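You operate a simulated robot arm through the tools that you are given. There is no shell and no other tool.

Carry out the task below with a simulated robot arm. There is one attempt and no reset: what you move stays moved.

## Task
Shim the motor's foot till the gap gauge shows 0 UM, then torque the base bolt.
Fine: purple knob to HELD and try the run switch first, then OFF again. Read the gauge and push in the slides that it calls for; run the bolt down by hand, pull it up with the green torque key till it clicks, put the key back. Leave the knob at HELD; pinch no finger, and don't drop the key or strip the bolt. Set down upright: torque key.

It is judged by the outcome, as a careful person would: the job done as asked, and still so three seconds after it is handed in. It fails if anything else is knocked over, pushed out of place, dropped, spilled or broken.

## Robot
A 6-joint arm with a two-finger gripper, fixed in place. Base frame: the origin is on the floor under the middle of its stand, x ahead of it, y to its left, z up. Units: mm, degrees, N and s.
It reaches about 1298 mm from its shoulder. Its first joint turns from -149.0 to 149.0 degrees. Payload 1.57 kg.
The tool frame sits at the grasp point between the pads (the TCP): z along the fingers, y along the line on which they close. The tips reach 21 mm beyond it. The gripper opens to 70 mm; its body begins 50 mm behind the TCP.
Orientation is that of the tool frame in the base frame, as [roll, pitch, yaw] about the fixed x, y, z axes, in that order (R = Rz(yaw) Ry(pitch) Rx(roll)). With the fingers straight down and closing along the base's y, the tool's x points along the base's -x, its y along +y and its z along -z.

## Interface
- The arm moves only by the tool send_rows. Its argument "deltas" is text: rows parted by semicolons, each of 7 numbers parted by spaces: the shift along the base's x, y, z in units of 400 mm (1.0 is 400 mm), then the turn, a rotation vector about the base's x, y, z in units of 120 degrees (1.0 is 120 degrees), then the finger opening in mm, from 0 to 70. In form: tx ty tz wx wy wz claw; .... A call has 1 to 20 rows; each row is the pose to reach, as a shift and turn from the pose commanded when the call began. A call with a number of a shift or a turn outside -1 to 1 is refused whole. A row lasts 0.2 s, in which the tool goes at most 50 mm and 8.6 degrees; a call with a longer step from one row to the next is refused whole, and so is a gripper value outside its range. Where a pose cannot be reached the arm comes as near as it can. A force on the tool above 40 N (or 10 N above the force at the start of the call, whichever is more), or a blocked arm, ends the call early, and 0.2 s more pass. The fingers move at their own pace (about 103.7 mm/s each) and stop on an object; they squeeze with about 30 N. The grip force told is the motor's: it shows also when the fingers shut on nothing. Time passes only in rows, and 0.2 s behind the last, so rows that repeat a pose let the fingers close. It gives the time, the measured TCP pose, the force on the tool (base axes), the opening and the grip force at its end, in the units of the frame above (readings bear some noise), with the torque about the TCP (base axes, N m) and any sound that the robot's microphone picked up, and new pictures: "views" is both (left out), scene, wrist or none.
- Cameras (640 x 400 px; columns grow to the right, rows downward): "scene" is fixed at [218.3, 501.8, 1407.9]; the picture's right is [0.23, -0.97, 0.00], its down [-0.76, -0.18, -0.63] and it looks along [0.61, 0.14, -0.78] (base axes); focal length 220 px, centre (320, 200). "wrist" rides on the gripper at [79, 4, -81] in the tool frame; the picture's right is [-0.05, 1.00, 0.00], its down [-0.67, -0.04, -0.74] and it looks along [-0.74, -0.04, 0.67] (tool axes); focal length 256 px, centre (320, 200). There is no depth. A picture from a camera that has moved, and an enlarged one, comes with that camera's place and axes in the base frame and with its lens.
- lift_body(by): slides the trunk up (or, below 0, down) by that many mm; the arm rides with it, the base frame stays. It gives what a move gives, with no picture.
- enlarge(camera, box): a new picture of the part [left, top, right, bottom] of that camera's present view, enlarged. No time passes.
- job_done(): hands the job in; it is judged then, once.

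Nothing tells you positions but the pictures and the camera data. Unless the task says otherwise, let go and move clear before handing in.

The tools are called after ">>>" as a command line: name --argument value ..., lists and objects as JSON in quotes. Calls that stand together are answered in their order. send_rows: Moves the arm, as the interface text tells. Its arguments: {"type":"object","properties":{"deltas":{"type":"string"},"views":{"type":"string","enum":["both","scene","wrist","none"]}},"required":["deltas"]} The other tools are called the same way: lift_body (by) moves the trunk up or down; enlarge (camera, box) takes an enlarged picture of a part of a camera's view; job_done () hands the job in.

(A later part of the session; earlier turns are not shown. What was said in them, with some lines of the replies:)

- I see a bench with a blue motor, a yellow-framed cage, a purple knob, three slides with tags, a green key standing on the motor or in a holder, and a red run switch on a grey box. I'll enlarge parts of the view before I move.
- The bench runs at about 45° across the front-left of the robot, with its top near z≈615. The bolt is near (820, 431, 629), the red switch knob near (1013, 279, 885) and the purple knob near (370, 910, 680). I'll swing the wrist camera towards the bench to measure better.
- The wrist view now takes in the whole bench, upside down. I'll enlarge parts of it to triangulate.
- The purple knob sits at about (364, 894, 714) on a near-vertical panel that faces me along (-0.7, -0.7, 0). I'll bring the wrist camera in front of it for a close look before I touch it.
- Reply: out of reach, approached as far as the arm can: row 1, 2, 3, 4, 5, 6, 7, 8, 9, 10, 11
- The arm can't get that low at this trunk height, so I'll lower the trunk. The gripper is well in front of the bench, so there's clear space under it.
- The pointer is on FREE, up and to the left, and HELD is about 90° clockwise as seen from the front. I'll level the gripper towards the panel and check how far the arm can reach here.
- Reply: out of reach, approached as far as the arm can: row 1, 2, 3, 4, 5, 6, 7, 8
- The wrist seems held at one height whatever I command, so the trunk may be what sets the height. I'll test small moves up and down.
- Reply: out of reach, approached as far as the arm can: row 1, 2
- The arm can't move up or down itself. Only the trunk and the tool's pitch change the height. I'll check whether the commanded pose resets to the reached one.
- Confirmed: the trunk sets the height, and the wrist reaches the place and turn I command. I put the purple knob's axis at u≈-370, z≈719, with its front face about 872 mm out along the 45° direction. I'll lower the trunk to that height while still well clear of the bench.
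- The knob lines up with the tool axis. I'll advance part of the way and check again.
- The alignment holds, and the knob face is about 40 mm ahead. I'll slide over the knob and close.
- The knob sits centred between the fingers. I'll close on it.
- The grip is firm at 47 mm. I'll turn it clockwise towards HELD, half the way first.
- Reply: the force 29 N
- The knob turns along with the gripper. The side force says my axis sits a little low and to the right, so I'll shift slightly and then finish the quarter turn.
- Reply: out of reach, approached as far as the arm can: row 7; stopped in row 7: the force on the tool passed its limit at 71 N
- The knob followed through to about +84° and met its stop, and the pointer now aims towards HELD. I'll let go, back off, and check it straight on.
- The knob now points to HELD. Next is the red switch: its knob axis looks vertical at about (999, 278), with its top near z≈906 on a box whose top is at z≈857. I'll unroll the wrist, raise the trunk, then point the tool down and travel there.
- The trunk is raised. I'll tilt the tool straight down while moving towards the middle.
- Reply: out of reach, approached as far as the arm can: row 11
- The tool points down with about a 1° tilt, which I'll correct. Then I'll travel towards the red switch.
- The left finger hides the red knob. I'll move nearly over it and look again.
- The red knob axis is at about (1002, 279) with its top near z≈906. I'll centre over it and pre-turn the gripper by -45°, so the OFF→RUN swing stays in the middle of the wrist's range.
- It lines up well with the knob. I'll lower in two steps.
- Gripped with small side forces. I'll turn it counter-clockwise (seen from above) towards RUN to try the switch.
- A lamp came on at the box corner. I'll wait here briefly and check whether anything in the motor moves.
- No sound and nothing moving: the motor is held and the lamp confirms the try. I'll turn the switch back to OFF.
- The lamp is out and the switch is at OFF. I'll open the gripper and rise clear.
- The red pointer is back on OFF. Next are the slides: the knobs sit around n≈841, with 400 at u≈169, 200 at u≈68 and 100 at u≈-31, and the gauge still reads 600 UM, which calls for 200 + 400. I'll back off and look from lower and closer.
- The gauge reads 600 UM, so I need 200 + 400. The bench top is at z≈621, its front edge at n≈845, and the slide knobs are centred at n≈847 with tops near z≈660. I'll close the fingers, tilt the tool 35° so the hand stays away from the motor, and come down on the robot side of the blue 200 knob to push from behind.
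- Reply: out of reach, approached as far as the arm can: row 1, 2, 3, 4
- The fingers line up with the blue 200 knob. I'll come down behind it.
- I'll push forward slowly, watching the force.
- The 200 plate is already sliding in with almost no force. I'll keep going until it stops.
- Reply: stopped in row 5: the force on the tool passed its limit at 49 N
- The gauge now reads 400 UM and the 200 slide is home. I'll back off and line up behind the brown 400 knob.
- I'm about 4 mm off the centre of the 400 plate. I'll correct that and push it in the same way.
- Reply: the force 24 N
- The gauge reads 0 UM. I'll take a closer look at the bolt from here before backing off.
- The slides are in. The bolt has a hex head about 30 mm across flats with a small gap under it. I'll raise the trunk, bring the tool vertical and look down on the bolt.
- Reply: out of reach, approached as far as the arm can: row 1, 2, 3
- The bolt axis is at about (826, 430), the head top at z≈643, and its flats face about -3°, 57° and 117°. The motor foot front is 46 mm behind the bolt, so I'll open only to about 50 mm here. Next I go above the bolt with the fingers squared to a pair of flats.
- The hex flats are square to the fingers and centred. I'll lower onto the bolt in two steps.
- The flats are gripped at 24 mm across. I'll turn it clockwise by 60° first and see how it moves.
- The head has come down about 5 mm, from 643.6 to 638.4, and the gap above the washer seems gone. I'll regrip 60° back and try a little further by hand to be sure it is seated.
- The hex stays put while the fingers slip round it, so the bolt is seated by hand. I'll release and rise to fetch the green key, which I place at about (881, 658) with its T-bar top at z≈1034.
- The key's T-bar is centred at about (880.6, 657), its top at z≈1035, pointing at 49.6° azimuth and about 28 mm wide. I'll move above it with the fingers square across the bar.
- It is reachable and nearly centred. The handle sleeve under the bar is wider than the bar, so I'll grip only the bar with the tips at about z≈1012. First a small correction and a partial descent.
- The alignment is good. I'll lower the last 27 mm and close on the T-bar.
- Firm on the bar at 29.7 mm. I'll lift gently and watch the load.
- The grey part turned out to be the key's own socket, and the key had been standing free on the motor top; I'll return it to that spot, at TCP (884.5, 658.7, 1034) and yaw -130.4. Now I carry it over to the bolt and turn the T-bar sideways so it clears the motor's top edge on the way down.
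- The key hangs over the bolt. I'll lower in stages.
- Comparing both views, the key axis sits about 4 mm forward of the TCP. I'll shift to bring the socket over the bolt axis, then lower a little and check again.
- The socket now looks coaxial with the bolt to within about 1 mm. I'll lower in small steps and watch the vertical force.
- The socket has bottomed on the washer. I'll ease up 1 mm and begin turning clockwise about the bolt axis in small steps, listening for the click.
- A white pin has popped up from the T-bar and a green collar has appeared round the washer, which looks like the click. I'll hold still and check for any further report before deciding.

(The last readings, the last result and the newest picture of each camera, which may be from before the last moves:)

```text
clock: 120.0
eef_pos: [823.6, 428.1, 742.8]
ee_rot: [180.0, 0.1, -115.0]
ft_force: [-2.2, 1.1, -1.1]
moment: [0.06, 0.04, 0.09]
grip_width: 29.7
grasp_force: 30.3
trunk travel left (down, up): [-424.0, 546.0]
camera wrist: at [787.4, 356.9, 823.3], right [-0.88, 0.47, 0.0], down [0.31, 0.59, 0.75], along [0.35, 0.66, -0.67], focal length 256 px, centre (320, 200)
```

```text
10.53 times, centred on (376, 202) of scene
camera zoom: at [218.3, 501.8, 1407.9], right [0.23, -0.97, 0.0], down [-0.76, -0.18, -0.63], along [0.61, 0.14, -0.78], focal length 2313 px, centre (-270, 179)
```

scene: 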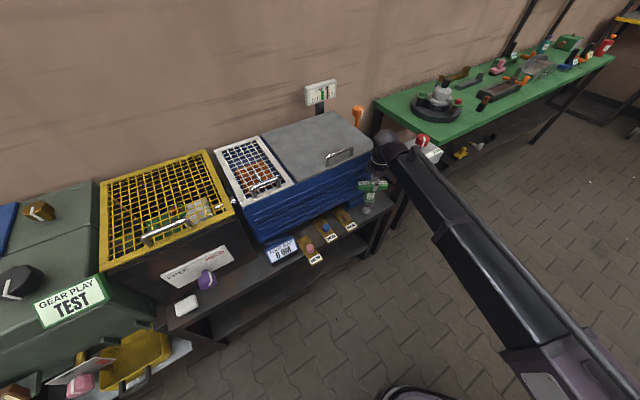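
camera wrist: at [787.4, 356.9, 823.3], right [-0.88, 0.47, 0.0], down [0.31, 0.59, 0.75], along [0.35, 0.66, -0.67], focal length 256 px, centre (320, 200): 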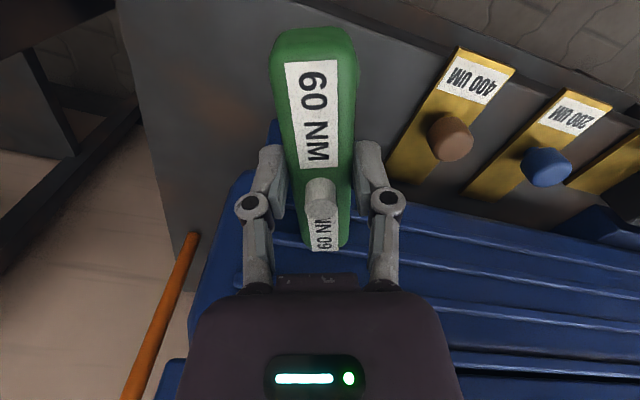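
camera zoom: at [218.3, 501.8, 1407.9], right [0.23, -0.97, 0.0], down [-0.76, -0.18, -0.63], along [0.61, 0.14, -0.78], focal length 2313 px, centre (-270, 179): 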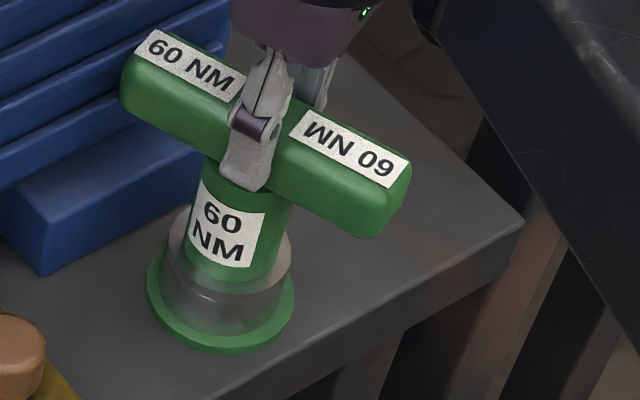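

To find out whether this marks the torqued state or only engagement, I'll lift the key off the bolt and see if the collar stays.

>>> lift_body --by 30

>>> lift_body --by 40

>>> enlarge --camera "scene" --box '[340, 165, 410, 225]'

>>> enlarge --camera "wrist" --box '[230, 120, 410, 260]'

```text
clock: 120.8
eef_pos: [824.9, 428.1, 771.4]
ee_rot: [179.9, 0.0, -115.0]
ft_force: [-2.1, -2.0, -3.4]
moment: [0.02, -0.03, -0.01]
grip_width: 29.6
grasp_force: 30.0
trunk travel left (down, up): [-454.0, 516.0]
```

```text
clock: 121.6
eef_pos: [825.3, 427.6, 812.4]
ee_rot: [180.0, 0.1, -114.9]
ft_force: [-2.1, -2.3, -2.6]
moment: [-0.02, 0.02, 0.03]
grip_width: 29.8
grasp_force: 30.2
trunk travel left (down, up): [-494.0, 476.0]
```

```text
6.67 times, centred on (375, 195) of scene
camera zoom: at [218.3, 501.8, 1407.9], right [0.23, -0.97, 0.0], down [-0.76, -0.18, -0.63], along [0.61, 0.14, -0.78], focal length 1465 px, centre (-47, 233)
```

zoom: 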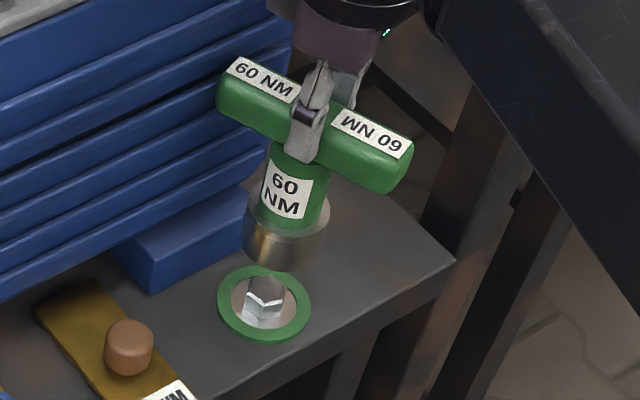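

```text
2.86 times, centred on (320, 190) of wrist
camera zoom: at [787.5, 356.8, 893.4], right [-0.88, 0.47, 0.0], down [0.31, 0.59, 0.75], along [0.35, 0.66, -0.67], focal length 731 px, centre (320, 229)
```

zoom: 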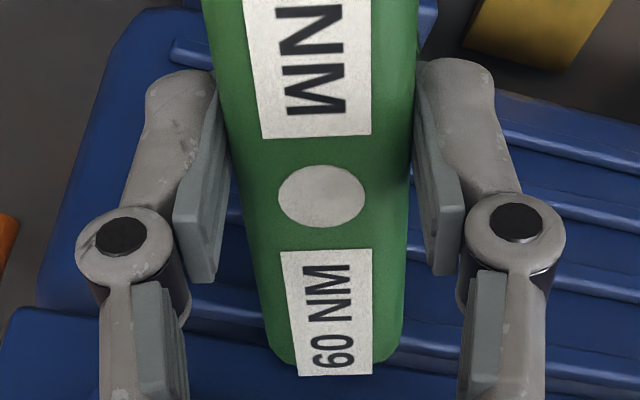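

The green collar stays on the bolt and the pin has gone back in, so the bolt is torqued. Now I put the key back: first back away from the motor face, then rise, then carry it over.

>>> send_rows --deltas "-0.035 -0.035 0 0 0 0 20; -0.07 -0.07 0 0 0 0 20; -0.105 -0.105 0 0 0 0 20; -0.1415 -0.1415 0 0 0 0 20; -0.1415 -0.1415 0 0 0 -0.064 20; -0.1415 -0.1415 0 0 0 -0.1283 20; -0.1415 -0.1415 0 0 0 -0.1283 20" --views "none"

>>> lift_body --by 160

>>> lift_body --by 160

>>> send_rows --deltas "0 0 0 0 0 0 20"

```text
clock: 123.2
eef_pos: [768.3, 371.2, 811.1]
ee_rot: [-180.0, 0.0, -130.3]
ft_force: [0.3, 0.0, -4.7]
moment: [-0.02, 0.02, 0.01]
grip_width: 29.6
grasp_force: 30.2
trunk travel left (down, up): [-494.0, 476.0]
```

```text
clock: 125.0
eef_pos: [768.3, 371.3, 972.3]
ee_rot: [179.9, 0.0, -130.4]
ft_force: [-0.7, 0.4, -4.2]
moment: [-0.03, 0.02, 0.02]
grip_width: 30.0
grasp_force: 30.6
trunk travel left (down, up): [-654.0, 316.0]
```

```text
clock: 126.9
eef_pos: [768.6, 371.5, 1132.3]
ee_rot: [179.9, 0.1, -130.4]
ft_force: [1.0, 0.7, -4.1]
moment: [-0.04, 0.02, 0.02]
grip_width: 29.9
grasp_force: 30.0
trunk travel left (down, up): [-814.0, 156.0]
```

```text
clock: 127.3
eef_pos: [769.0, 370.3, 1132.4]
ee_rot: [-180.0, 0.0, -130.4]
ft_force: [1.3, -1.0, -5.3]
moment: [-0.01, 0.0, -0.01]
grip_width: 29.6
grasp_force: 30.6
trunk travel left (down, up): [-814.0, 156.0]
camera wrist: at [713.6, 312.8, 1213.0], right [-0.73, 0.69, 0.0], down [0.46, 0.48, 0.75], along [0.51, 0.54, -0.67], focal length 256 px, centre (320, 200)
```

scene: 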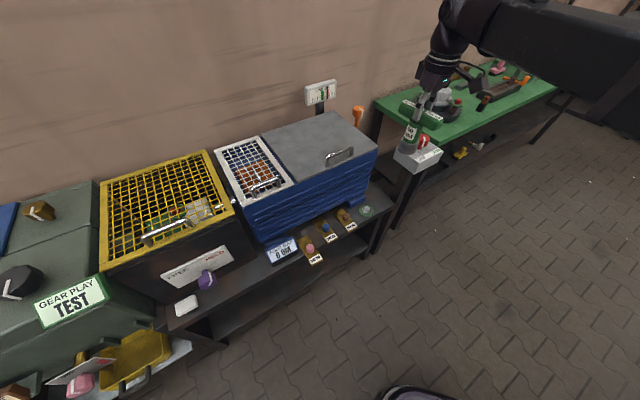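
wrist: 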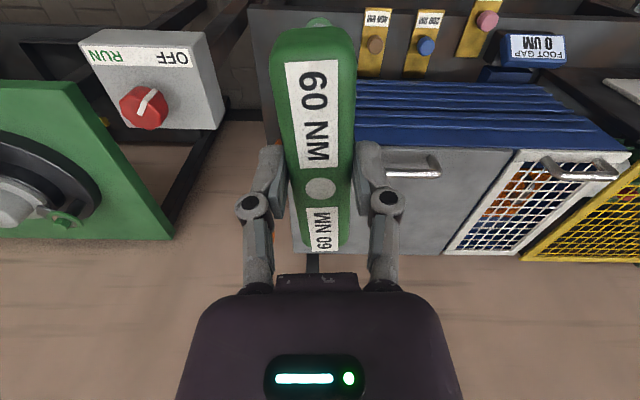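

>>> send_rows --deltas "0.036 0.09 0 0 0 0 20; 0.073 0.18 0 0 0 0 20; 0.109 0.27 0 0 0 0 20; 0.145 0.36 0 0 0 0 20; 0.182 0.45 0 0 0 0 20; 0.218 0.54 0 0 0 0 20; 0.254 0.63 0 0 0 0 20; 0.28 0.69 0 0 0 0 20; 0.2905 0.7188 0 0 0 0 20; 0.2905 0.7188 0 0 0 0 20"

>>> lift_body --by -80

>>> enlarge --camera "scene" --box '[260, 50, 380, 150]'

```text
clock: 129.5
eef_pos: [883.4, 659.4, 1132.7]
ee_rot: [179.9, 0.0, -130.3]
ft_force: [0.1, 0.6, -4.0]
moment: [0.0, 0.0, 0.01]
grip_width: 29.8
grasp_force: 30.2
trunk travel left (down, up): [-814.0, 156.0]
camera wrist: at [828.6, 600.6, 1212.9], right [-0.73, 0.69, 0.0], down [0.46, 0.48, 0.75], along [0.51, 0.54, -0.67], focal length 256 px, centre (320, 200)
```

scene: 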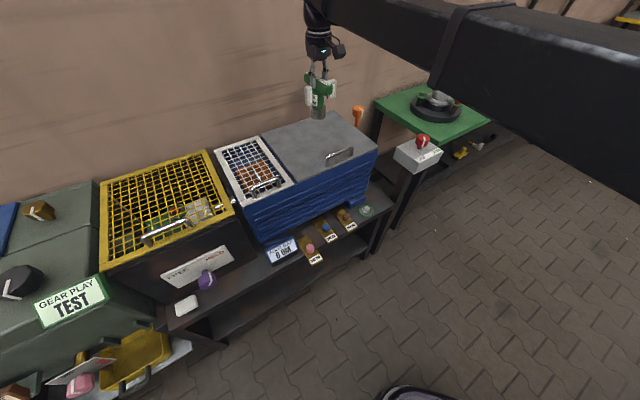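
wrist: 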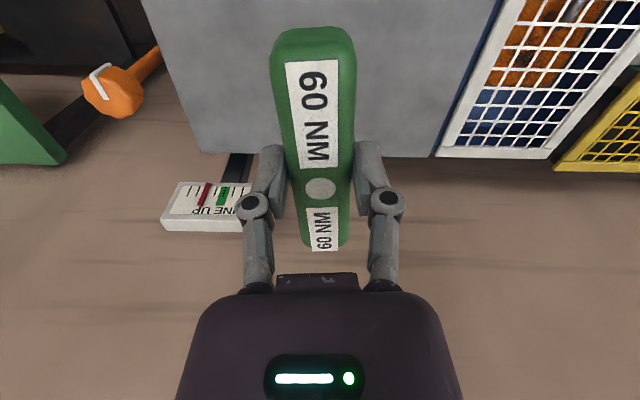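

```text
clock: 130.7
eef_pos: [884.3, 658.7, 1052.2]
ee_rot: [179.9, 0.0, -130.4]
ft_force: [0.1, 0.0, -3.8]
moment: [-0.03, 0.01, -0.01]
grip_width: 29.7
grasp_force: 29.9
trunk travel left (down, up): [-734.0, 236.0]
```

```text
4.00 times, centred on (320, 100) of scene
camera zoom: at [218.3, 501.8, 1407.9], right [0.23, -0.97, 0.0], down [-0.76, -0.18, -0.63], along [0.61, 0.14, -0.78], focal length 879 px, centre (320, 600)
```

zoom: 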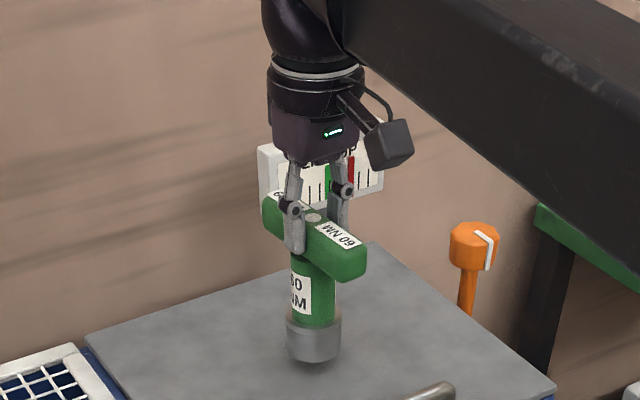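

>>> lift_body --by -14

>>> lift_body --by -2

>>> lift_body --by -1.5

```text
clock: 131.3
eef_pos: [883.5, 658.0, 1036.8]
ee_rot: [180.0, 0.0, -130.3]
ft_force: [-0.2, 0.5, -3.3]
moment: [-0.03, 0.0, 0.02]
grip_width: 29.6
grasp_force: 29.5
trunk travel left (down, up): [-720.0, 250.0]
```

```text
clock: 131.8
eef_pos: [884.0, 658.3, 1035.7]
ee_rot: [180.0, 0.1, -130.4]
ft_force: [-0.3, 0.2, -4.0]
moment: [0.02, 0.01, -0.03]
grip_width: 29.7
grasp_force: 29.6
trunk travel left (down, up): [-718.0, 252.0]
```

```text
clock: 132.3
eef_pos: [883.3, 658.8, 1034.2]
ee_rot: [-180.0, 0.0, -130.4]
ft_force: [0.1, -0.4, -3.4]
moment: [-0.02, 0.03, 0.01]
grip_width: 29.9
grasp_force: 29.9
trunk travel left (down, up): [-716.0, 254.0]
```

>>> lift_body --by -1

>>> lift_body --by -1

```text
clock: 132.8
eef_pos: [882.8, 658.7, 1034.5]
ee_rot: [-180.0, 0.1, -130.4]
ft_force: [2.8, 1.5, 5.6]
moment: [0.16, -0.17, 0.0]
grip_width: 29.5
grasp_force: 30.0
trunk travel left (down, up): [-715.0, 255.0]
```

```text
clock: 133.3
eef_pos: [882.1, 658.5, 1034.7]
ee_rot: [-180.0, 0.2, -130.4]
ft_force: [5.7, 5.0, 16.7]
moment: [0.4, -0.37, -0.01]
grip_width: 29.6
grasp_force: 30.2
trunk travel left (down, up): [-714.0, 256.0]
```

Contact is at the same height the key stood at. I'll ease off 1 mm and open the fingers.

>>> lift_body --by 1

>>> send_rows --deltas "0 0 0 0 0 0 33; 0 0 0 0 0 0 40; 0 0 0 0 0 0 55; 0 0 0 0 0 0 70; 0 0 0 0 0 0 70"

>>> enlarge --camera "scene" --box '[260, 50, 380, 150]'

```text
clock: 133.8
eef_pos: [882.6, 658.4, 1034.3]
ee_rot: [179.9, 0.2, -130.4]
ft_force: [3.5, 2.8, 8.4]
moment: [0.38, -0.29, -0.06]
grip_width: 29.4
grasp_force: 30.2
trunk travel left (down, up): [-715.0, 255.0]
```

```text
clock: 135.0
eef_pos: [882.8, 658.9, 1033.5]
ee_rot: [179.9, 0.0, -130.4]
ft_force: [0.2, 0.4, -0.4]
moment: [-0.03, 0.05, 0.0]
grip_width: 70.0
grasp_force: 0.0
trunk travel left (down, up): [-715.0, 255.0]
camera wrist: at [828.3, 600.2, 1114.8], right [-0.73, 0.69, 0.0], down [0.46, 0.48, 0.75], along [0.51, 0.54, -0.67], focal length 256 px, centre (320, 200)
```

scene: 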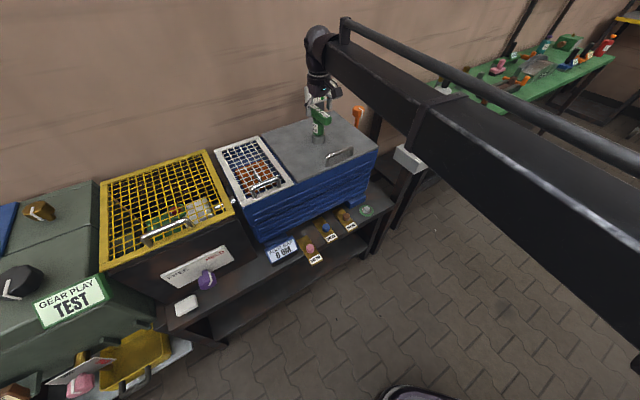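
wrist: 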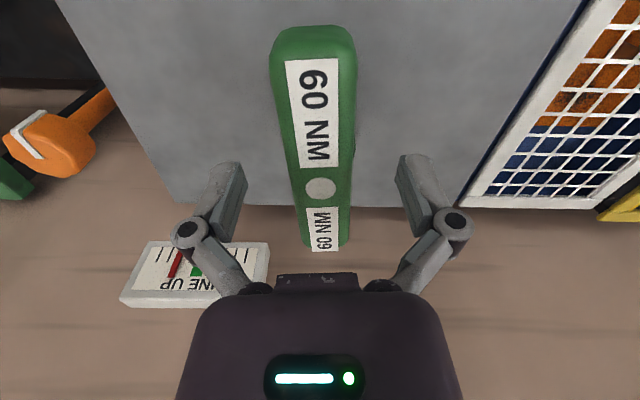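

```text
4.00 times, centred on (320, 100) of scene
camera zoom: at [218.3, 501.8, 1407.9], right [0.23, -0.97, 0.0], down [-0.76, -0.18, -0.63], along [0.61, 0.14, -0.78], focal length 879 px, centre (320, 600)
```

zoom: 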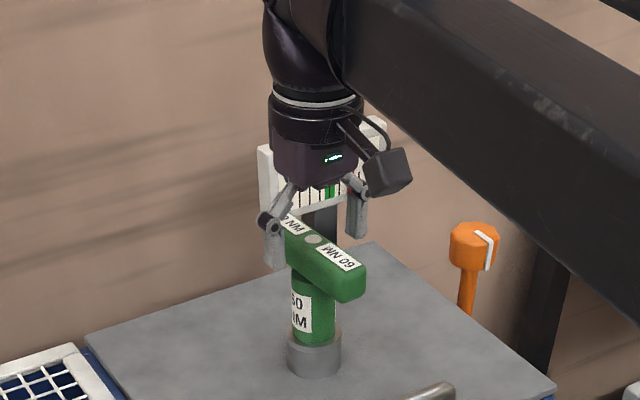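

The key stands upright on its original spot. I'll lift straight up and then back away from it.

>>> lift_body --by 110

>>> send_rows --deltas "-0.07 -0.07 0 0 0 0 70; -0.14 -0.14 0 0 0 0 70; -0.21 -0.21 0 0 0 0 70; -0.28 -0.28 0 0 0 0 70; -0.35 -0.35 0 0 0 0 70; -0.42 -0.42 0 0 0 0 70; -0.49 -0.49 0 0 0 0 70; -0.56 -0.56 0 0 0 0 70; -0.63 -0.63 0 0 0 0 70"

>>> enlarge --camera "scene" --box '[230, 70, 400, 270]'

>>> enlarge --camera "scene" --box '[150, 230, 270, 320]'

>>> enlarge --camera "scene" --box '[250, 180, 410, 280]'

```text
clock: 136.4
eef_pos: [883.3, 658.6, 1143.1]
ee_rot: [-180.0, -0.1, -130.4]
ft_force: [-0.3, 0.1, 0.4]
moment: [0.0, -0.01, -0.01]
grip_width: 70.0
grasp_force: 0.0
trunk travel left (down, up): [-825.0, 145.0]
```

```text
clock: 138.4
eef_pos: [632.0, 406.8, 1144.8]
ee_rot: [180.0, 0.1, -130.2]
ft_force: [-0.6, -0.9, 0.1]
moment: [0.0, 0.0, 0.01]
grip_width: 70.0
grasp_force: 0.0
trunk travel left (down, up): [-825.0, 145.0]
camera wrist: at [577.0, 348.5, 1225.3], right [-0.73, 0.69, 0.0], down [0.46, 0.48, 0.75], along [0.51, 0.54, -0.67], focal length 256 px, centre (320, 200)
```

scene: 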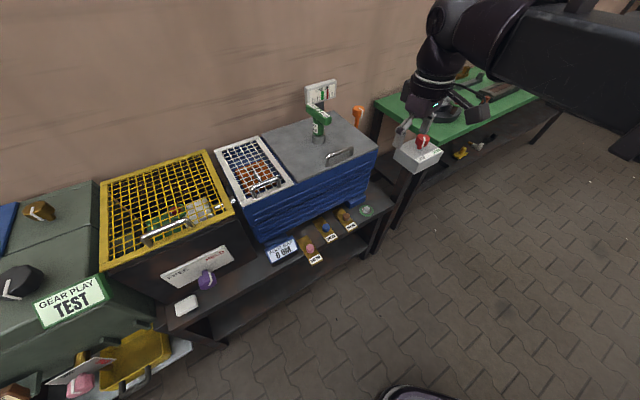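
wrist: 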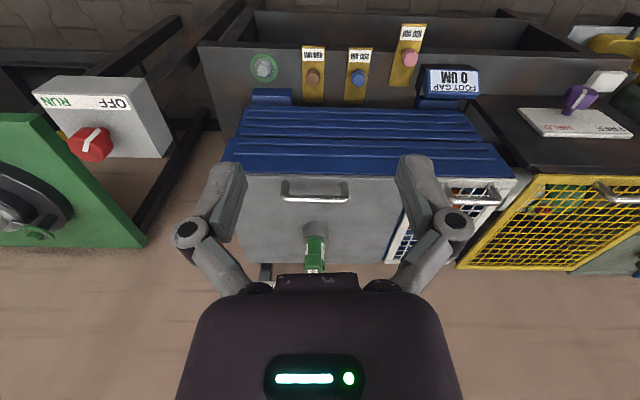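

```text
2.00 times, centred on (315, 170) of scene
camera zoom: at [218.3, 501.8, 1407.9], right [0.23, -0.97, 0.0], down [-0.76, -0.18, -0.63], along [0.61, 0.14, -0.78], focal length 439 px, centre (330, 260)
```

zoom: 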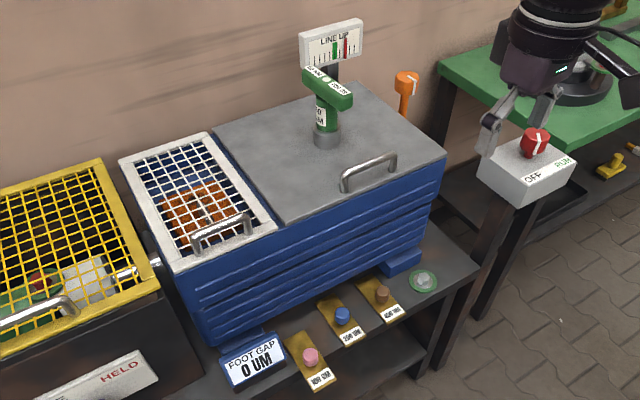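

```text
4.44 times, centred on (210, 275) of scene
camera zoom: at [218.3, 501.8, 1407.9], right [0.23, -0.97, 0.0], down [-0.76, -0.18, -0.63], along [0.61, 0.14, -0.78], focal length 977 px, centre (809, -133)
```

zoom: 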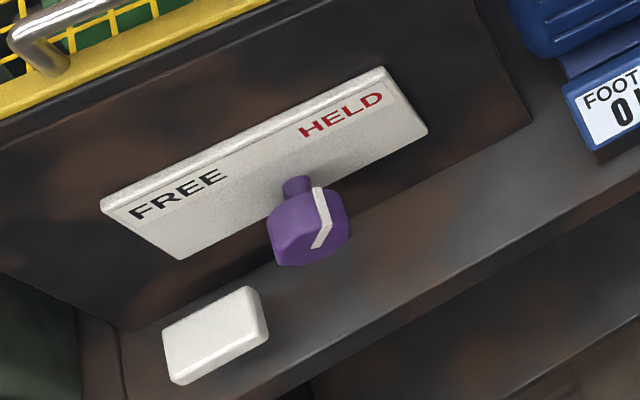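

```text
4.00 times, centred on (330, 230) of scene
camera zoom: at [218.3, 501.8, 1407.9], right [0.23, -0.97, 0.0], down [-0.76, -0.18, -0.63], along [0.61, 0.14, -0.78], focal length 879 px, centre (280, 80)
```

zoom: 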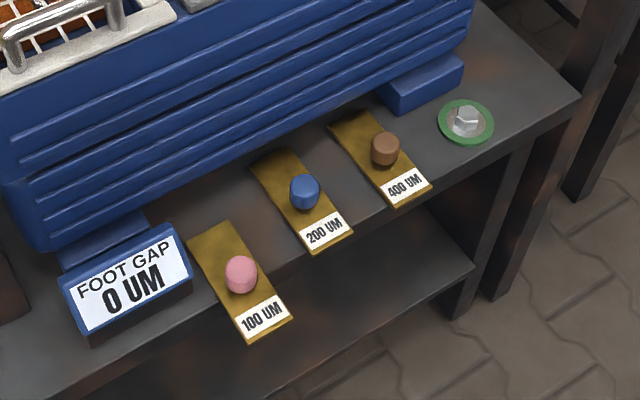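

Everything checks out: the gauge reads 0 UM, the purple knob is at HELD and the run switch is at OFF. The bolt is torqued with its green collar on, the key is upright in its place, and the arm is clear. Handing in.

>>> job_done

```text
The job is handed in.
```

The motor's foot is shimmed to 0 UM and the base bolt is torqued. I've handed the job in; no verdict came back with the hand-in.

- **Lockout:** I turned the purple knob from FREE to HELD and left it there. I tried the run switch at RUN: a lamp lit on the switch box and nothing in the motor moved or made a sound. Then I turned the switch back to OFF.
- **Shims:** The gauge read 600 UM, so I pushed in the 200 and 400 slides. It went to 400 and then to 0 UM. The 100 slide stayed out.
- **Bolt:** I ran it down by hand until it seated and would turn no further. Then I turned it with the green key in small steps.
- **Click:** The microphone reported no sound. I took the click from a white pin popping up on the key and a green collar appearing round the bolt. The collar stayed on after I lifted the key off, so I stopped there.
- **Key:** It is standing upright on the motor top, back where it was.

The LINE UP gauge on the motor still shows its red needle off the green band. It wasn't part of the job, so I left it alone.
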